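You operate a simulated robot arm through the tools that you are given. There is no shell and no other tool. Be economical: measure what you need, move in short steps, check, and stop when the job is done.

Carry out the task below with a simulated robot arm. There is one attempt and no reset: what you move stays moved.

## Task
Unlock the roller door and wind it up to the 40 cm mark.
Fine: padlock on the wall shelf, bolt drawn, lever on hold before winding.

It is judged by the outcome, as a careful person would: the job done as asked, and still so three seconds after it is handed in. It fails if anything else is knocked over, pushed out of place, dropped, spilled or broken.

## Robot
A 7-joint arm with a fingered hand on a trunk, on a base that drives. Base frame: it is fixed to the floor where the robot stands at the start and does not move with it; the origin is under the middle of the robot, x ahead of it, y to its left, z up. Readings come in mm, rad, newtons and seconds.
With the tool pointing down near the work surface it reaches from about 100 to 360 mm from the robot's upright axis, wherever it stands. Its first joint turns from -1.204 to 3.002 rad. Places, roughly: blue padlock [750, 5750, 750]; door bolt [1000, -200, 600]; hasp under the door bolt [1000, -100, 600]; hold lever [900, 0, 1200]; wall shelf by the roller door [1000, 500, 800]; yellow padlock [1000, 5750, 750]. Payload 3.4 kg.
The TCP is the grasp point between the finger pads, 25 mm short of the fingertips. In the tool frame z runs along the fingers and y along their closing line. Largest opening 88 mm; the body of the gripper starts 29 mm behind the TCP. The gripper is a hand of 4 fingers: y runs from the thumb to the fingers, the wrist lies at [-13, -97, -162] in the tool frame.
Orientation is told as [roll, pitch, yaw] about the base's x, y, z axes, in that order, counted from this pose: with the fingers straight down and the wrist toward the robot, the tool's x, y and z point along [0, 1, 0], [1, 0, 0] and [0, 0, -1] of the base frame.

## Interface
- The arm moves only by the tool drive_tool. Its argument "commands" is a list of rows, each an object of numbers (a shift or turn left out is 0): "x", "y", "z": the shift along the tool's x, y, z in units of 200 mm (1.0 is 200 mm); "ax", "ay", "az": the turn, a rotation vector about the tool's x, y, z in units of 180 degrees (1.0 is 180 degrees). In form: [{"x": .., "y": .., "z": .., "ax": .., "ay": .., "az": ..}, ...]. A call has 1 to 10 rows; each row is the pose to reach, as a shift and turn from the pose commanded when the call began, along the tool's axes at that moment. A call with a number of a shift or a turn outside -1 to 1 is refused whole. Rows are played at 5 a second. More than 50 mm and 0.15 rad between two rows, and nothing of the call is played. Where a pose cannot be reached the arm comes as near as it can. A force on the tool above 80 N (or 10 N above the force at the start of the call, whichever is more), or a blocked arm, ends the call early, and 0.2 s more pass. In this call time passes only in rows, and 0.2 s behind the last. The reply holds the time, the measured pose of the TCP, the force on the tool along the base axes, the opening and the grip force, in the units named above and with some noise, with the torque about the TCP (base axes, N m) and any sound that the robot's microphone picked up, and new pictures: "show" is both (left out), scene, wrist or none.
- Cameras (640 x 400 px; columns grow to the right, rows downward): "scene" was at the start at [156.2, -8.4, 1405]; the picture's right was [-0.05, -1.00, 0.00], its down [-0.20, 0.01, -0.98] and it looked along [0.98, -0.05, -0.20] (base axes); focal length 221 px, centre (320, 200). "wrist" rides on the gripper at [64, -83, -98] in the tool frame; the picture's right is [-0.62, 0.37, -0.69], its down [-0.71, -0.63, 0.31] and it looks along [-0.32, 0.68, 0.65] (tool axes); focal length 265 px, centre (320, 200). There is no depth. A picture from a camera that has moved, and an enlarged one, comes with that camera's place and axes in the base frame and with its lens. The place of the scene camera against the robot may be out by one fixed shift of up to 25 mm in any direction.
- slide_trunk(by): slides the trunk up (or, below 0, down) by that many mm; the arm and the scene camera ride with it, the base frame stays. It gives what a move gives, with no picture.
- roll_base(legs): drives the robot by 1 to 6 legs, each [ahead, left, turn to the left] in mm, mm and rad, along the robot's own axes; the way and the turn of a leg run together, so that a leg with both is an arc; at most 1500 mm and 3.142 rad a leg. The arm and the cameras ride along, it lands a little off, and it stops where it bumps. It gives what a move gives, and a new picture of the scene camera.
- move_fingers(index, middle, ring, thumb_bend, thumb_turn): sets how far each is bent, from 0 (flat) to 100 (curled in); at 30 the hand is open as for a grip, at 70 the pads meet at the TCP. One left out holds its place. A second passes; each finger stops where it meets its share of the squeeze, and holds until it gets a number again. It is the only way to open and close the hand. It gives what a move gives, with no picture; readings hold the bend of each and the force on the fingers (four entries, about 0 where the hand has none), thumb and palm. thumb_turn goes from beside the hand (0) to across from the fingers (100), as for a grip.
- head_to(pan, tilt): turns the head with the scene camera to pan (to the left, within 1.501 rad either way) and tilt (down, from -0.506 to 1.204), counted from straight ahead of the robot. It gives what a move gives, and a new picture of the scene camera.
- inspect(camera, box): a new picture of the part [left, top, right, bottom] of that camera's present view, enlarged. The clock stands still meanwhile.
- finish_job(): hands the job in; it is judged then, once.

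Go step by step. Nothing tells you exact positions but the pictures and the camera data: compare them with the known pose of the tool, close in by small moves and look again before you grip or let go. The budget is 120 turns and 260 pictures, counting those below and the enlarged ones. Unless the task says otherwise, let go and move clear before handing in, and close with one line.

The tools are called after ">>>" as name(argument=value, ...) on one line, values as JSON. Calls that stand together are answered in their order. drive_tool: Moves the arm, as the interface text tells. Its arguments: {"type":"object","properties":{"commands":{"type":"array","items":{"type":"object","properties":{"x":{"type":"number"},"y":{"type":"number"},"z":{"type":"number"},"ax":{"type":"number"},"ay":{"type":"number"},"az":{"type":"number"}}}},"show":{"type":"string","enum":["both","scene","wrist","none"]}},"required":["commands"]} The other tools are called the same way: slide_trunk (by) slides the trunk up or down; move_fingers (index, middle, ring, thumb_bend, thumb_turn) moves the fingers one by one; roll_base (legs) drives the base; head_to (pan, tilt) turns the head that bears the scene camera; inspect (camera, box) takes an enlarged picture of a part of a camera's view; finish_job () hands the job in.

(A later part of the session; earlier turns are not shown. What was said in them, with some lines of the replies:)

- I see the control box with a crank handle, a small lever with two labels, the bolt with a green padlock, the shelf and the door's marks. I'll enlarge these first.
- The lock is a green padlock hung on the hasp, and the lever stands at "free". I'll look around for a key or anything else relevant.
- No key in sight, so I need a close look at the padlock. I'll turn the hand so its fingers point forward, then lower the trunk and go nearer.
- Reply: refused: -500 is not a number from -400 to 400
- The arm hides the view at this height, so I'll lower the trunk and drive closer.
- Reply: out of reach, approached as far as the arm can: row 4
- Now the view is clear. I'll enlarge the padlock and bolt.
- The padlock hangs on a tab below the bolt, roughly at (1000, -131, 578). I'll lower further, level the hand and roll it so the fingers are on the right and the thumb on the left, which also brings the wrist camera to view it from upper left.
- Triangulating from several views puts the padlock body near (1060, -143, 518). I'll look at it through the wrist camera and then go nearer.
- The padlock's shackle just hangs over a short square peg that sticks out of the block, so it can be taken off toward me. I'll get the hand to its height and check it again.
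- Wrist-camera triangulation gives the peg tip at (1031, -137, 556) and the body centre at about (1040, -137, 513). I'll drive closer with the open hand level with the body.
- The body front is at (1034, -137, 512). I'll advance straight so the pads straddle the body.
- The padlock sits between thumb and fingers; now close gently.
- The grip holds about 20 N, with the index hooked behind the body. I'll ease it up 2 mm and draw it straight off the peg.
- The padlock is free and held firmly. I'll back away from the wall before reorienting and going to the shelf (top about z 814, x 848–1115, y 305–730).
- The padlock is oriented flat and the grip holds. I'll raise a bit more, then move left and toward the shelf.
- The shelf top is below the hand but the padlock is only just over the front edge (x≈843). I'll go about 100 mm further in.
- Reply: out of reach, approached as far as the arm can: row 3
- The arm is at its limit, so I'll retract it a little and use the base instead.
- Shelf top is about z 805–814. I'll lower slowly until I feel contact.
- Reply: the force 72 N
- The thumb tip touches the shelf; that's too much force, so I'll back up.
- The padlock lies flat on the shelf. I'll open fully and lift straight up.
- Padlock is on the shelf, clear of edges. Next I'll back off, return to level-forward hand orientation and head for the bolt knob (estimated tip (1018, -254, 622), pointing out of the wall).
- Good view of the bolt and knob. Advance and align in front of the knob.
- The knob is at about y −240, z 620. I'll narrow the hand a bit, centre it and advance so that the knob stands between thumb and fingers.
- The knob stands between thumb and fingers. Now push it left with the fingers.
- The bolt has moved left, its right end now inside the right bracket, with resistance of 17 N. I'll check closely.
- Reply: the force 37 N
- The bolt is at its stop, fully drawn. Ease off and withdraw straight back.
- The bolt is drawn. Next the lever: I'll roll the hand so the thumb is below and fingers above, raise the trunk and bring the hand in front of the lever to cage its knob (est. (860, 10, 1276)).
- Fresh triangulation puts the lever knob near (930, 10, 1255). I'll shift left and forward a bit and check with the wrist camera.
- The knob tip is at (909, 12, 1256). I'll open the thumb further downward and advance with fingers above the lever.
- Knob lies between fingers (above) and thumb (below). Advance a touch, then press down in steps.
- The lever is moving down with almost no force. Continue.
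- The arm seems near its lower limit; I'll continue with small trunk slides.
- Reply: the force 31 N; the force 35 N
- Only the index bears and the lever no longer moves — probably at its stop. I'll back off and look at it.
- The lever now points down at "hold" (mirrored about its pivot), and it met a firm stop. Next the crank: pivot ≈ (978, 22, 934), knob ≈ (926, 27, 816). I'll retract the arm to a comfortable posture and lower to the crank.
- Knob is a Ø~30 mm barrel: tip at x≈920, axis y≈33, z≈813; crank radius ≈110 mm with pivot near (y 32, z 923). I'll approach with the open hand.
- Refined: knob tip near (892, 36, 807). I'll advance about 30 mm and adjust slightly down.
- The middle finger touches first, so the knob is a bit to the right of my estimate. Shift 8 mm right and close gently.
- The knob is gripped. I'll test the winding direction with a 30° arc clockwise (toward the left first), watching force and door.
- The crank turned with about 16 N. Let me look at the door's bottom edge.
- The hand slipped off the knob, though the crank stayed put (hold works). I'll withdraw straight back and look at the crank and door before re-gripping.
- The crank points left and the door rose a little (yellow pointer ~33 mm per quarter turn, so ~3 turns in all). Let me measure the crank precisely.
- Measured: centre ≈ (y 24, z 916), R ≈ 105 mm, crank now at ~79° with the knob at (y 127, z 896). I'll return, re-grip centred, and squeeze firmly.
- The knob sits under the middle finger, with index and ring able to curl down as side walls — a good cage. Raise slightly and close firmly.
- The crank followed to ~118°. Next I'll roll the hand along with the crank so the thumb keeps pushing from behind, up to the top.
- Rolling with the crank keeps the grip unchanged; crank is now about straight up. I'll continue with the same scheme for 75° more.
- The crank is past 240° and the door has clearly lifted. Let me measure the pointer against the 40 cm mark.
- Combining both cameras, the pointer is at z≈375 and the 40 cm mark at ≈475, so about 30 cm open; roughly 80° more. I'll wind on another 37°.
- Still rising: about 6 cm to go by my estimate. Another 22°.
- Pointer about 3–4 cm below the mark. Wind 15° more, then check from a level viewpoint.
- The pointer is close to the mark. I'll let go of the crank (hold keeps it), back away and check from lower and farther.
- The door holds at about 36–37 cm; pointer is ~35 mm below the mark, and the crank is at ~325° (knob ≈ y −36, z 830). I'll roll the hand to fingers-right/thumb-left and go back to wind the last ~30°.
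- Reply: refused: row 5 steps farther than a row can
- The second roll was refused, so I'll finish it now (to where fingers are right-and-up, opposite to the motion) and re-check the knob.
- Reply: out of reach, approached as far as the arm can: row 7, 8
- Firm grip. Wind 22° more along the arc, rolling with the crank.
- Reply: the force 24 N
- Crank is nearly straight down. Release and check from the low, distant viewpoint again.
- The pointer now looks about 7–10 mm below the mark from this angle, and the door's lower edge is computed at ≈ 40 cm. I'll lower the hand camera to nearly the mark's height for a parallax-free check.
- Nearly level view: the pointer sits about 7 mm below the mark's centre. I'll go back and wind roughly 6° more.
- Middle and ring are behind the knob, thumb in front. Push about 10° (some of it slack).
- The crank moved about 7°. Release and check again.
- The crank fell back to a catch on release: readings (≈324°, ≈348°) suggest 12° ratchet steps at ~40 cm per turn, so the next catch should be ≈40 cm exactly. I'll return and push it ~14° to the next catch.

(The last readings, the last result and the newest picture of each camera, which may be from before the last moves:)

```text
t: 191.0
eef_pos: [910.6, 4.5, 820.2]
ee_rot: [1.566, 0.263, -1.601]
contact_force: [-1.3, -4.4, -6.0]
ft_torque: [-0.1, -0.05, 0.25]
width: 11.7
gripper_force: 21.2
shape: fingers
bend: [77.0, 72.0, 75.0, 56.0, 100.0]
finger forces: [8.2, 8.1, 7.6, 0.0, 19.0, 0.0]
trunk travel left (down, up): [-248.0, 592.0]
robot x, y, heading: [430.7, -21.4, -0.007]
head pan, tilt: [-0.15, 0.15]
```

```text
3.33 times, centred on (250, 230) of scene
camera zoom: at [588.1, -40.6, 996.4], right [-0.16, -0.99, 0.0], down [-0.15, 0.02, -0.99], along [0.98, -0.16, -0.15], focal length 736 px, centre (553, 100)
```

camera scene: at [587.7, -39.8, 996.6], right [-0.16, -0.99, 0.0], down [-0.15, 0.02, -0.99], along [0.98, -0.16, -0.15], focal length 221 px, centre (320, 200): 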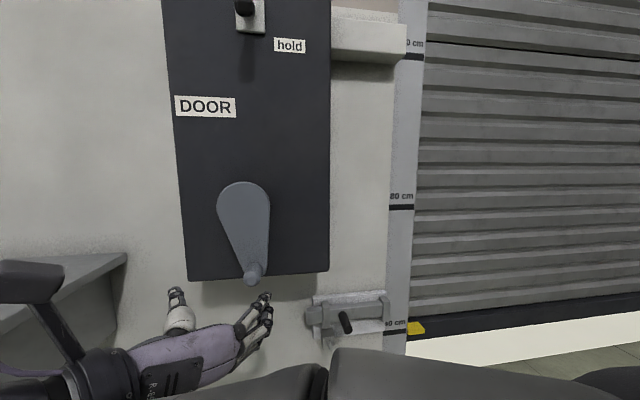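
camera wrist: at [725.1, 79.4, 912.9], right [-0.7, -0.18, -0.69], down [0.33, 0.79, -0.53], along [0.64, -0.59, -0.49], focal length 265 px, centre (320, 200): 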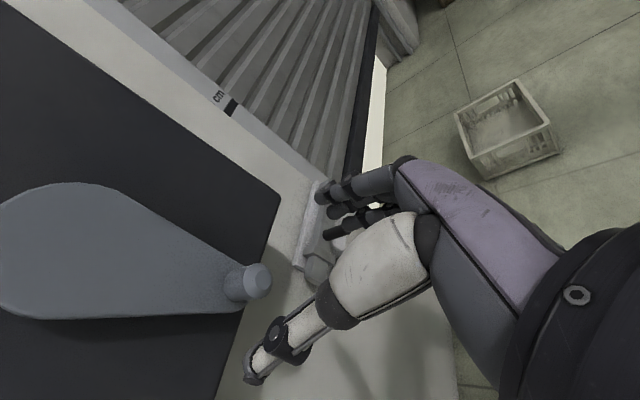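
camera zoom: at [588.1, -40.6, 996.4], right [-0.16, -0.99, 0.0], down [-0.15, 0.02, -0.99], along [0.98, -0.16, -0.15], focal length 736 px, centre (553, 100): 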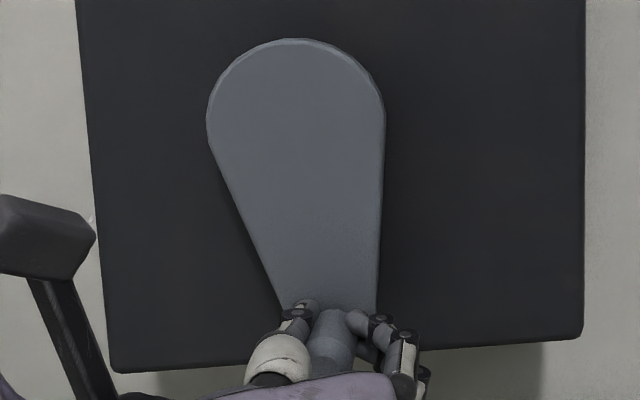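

Good grip. Push 18° commanded along the arc with roll.

>>> drive_tool(commands=[{"x": -0.0215, "y": -0.0506, "az": 0.033}, {"x": -0.0375, "y": -0.1032, "az": 0.067}, {"x": -0.048, "y": -0.1571, "az": 0.1}], show="none")

>>> inspect(camera="scene", box=[200, 170, 300, 290])

>>> inspect(camera="wrist", box=[220, 110, 440, 330])

```text
t: 191.8
eef_pos: [909.8, 37.7, 818.2]
ee_rot: [1.567, 0.58, -1.6]
contact_force: [-8.1, -13.6, -11.6]
ft_torque: [-0.14, -0.04, 0.03]
width: 10.5
gripper_force: 26.2
shape: fingers
bend: [77.0, 72.0, 75.0, 60.0, 100.0]
finger forces: [12.5, 12.1, 9.8, 0.0, 17.7, 0.0]
trunk travel left (down, up): [-248.0, 592.0]
robot x, y, heading: [431.6, -19.3, -0.007]
head pan, tilt: [-0.15, 0.15]
```

```text
3.33 times, centred on (250, 230) of scene
camera zoom: at [587.4, -41.8, 996.4], right [-0.16, -0.99, 0.0], down [-0.15, 0.03, -0.99], along [0.98, -0.15, -0.15], focal length 736 px, centre (553, 100)
```

zoom: 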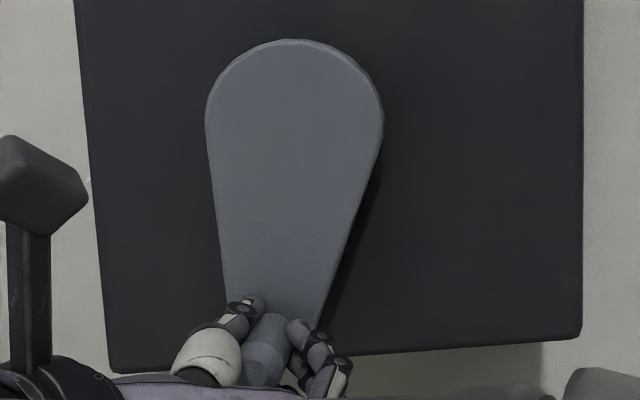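

```text
1.82 times, centred on (330, 220) of wrist
camera zoom: at [813.2, 73.8, 918.5], right [-0.69, 0.05, -0.72], down [0.33, 0.91, -0.25], along [0.64, -0.41, -0.65], focal length 483 px, centre (302, 164)
```

zoom: 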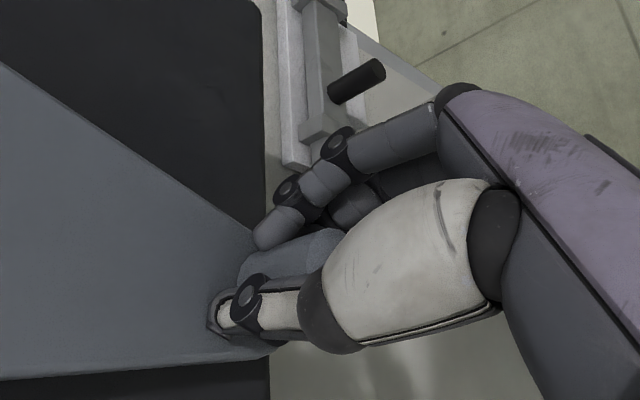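

The crank moved ~17°, just past vertical. Release, retreat and re-check.

>>> move_fingers(index=35, middle=35, ring=35, thumb_bend=15)

>>> drive_tool(commands=[{"z": -0.15}, {"z": -0.3}, {"z": -0.45}], show="none")

>>> roll_base(legs=[[-424, -140, 0.006]])

>>> slide_trunk(by=-240)

>>> inspect(camera="scene", box=[300, 205, 380, 255])

>>> inspect(camera="scene", box=[180, 0, 340, 170])

```text
t: 192.8
eef_pos: [909.8, 37.2, 819.8]
ee_rot: [1.569, 0.578, -1.601]
contact_force: [0.9, -0.2, 0.5]
ft_torque: [0.01, 0.01, 0.02]
width: 89.2
gripper_force: 0.0
shape: fingers
bend: [35.0, 35.0, 35.0, 15.0, 100.0]
finger forces: [0.0, 0.1, 0.0, 0.1, 0.1, 0.1]
trunk travel left (down, up): [-248.0, 592.0]
robot x, y, heading: [433.5, -21.2, -0.008]
head pan, tilt: [-0.15, 0.15]
```

```text
t: 193.6
eef_pos: [819.5, 39.3, 817.4]
ee_rot: [1.568, 0.577, -1.6]
contact_force: [-0.3, 0.2, -0.2]
ft_torque: [0.02, 0.02, 0.0]
width: 89.6
gripper_force: 0.1
shape: fingers
bend: [35.0, 35.0, 35.0, 15.0, 100.0]
finger forces: [0.0, 0.1, 0.0, 0.1, 0.0, 0.1]
trunk travel left (down, up): [-248.0, 592.0]
robot x, y, heading: [433.9, -20.4, -0.008]
head pan, tilt: [-0.15, 0.15]
```

```text
t: 196.3
eef_pos: [399.7, -96.5, 818.5]
ee_rot: [1.571, 0.579, -1.597]
contact_force: [-0.5, 0.9, -0.5]
ft_torque: [-0.01, -0.01, -0.02]
width: 89.2
gripper_force: 0.1
shape: fingers
bend: [35.0, 35.0, 35.0, 15.0, 100.0]
finger forces: [0.1, 0.1, 0.0, 0.1, 0.1, 0.0]
trunk travel left (down, up): [-248.0, 592.0]
robot x, y, heading: [12.0, -159.4, -0.001]
head pan, tilt: [-0.15, 0.15]
camera scene: at [166.7, -176.8, 996.6], right [-0.15, -0.99, 0.0], down [-0.15, 0.02, -0.99], along [0.98, -0.15, -0.15], focal length 221 px, centre (320, 200)
```

scene: 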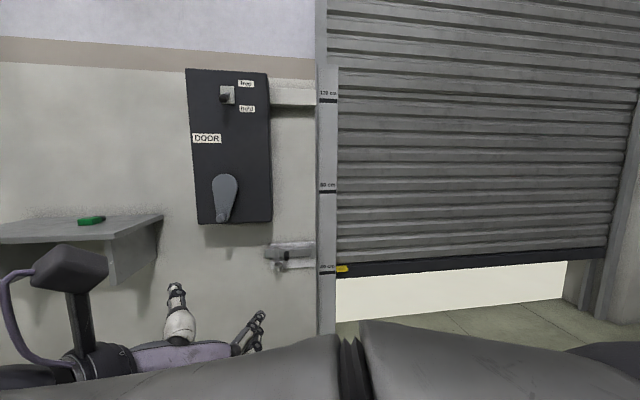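

```text
t: 198.8
eef_pos: [398.5, -97.0, 579.3]
ee_rot: [1.567, 0.578, -1.597]
contact_force: [0.2, 0.0, 0.2]
ft_torque: [-0.03, 0.01, 0.01]
width: 89.4
gripper_force: 0.1
shape: fingers
bend: [35.0, 35.0, 35.0, 15.0, 100.0]
finger forces: [0.0, 0.0, 0.0, 0.1, 0.1, 0.0]
trunk travel left (down, up): [-8.0, 832.0]
robot x, y, heading: [12.9, -155.1, -0.0]
head pan, tilt: [-0.15, 0.15]
```

```text
8.00 times, centred on (340, 230) of scene
camera zoom: at [166.7, -176.8, 756.6], right [-0.15, -0.99, 0.0], down [-0.15, 0.02, -0.99], along [0.98, -0.15, -0.15], focal length 1766 px, centre (160, -40)
```

zoom: 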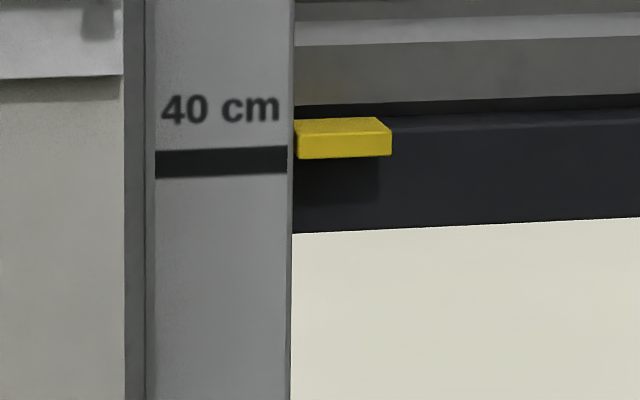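

```text
2.35 times, centred on (260, 85) of scene
camera zoom: at [166.7, -176.8, 756.6], right [-0.15, -0.99, 0.0], down [-0.15, 0.02, -0.99], along [0.98, -0.15, -0.15], focal length 520 px, centre (461, 471)
```

zoom: 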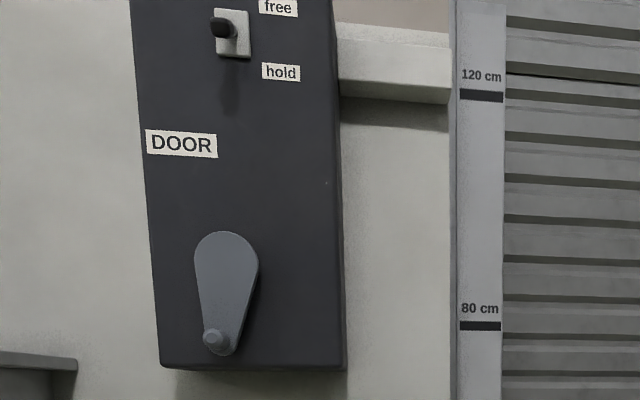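

The pointer is now ~8 mm above the mark's centre from this angle, still overlapping the band. One near-level check with the hand camera.

>>> drive_tool(commands=[{"x": -0.18, "y": 0.1}, {"x": -0.35, "y": 0.2}, {"x": -0.52, "y": 0.3}, {"x": -0.66, "y": 0.4}], show="wrist")

```text
t: 199.8
eef_pos: [400.6, -90.9, 423.7]
ee_rot: [1.569, 0.576, -1.595]
contact_force: [0.2, -0.3, -0.8]
ft_torque: [0.01, 0.0, -0.02]
width: 89.3
gripper_force: 0.0
shape: fingers
bend: [35.0, 35.0, 35.0, 15.0, 100.0]
finger forces: [0.0, 0.0, 0.0, 0.1, 0.1, 0.1]
trunk travel left (down, up): [-8.0, 832.0]
robot x, y, heading: [13.0, -155.8, -0.003]
head pan, tilt: [-0.15, 0.15]
camera wrist: at [303.3, -54.1, 522.0], right [-0.69, 0.05, -0.72], down [0.33, 0.91, -0.26], along [0.64, -0.41, -0.65], focal length 265 px, centre (320, 200)
```

wrist: 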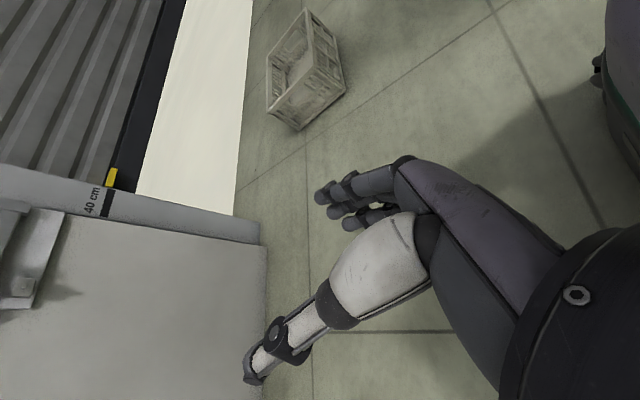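

>>> inspect(camera="wrist", box=[60, 150, 156, 230])

>>> inspect(camera="scene", box=[0, 100, 180, 220])

```text
5.00 times, centred on (108, 190) of wrist
camera zoom: at [303.3, -54.1, 522.0], right [-0.69, 0.05, -0.72], down [0.33, 0.91, -0.26], along [0.64, -0.41, -0.65], focal length 1327 px, centre (1380, 250)
```

zoom: 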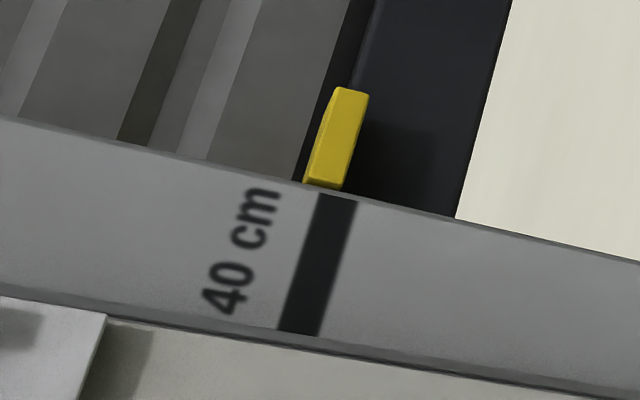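

```text
3.33 times, centred on (90, 160) of scene
camera zoom: at [166.7, -176.8, 756.6], right [-0.15, -0.99, 0.0], down [-0.15, 0.02, -0.99], along [0.98, -0.15, -0.15], focal length 736 px, centre (1087, 333)
```

zoom: 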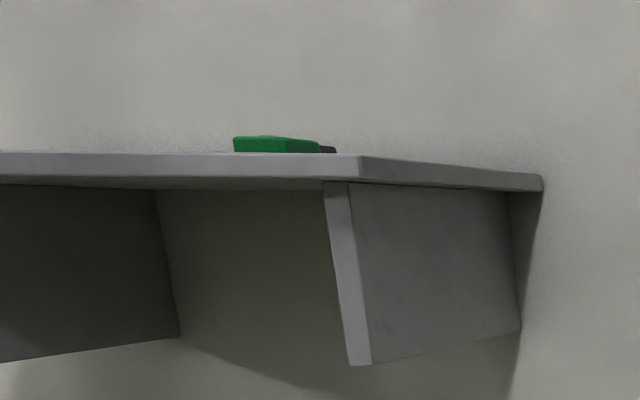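

The padlock lies on the shelf, the bolt is drawn and the lever is on hold. The pointer is about 5 mm above the centre of the 40 cm mark and steady, and the hand is clear, so I'll hand it in.

>>> finish_job()

```text
The job is handed in.
```

The roller door is wound up to the 40 cm mark, with its pointer about 5 mm above the mark's centre; the padlock is on the wall shelf, the bolt is drawn and the lever is on hold.
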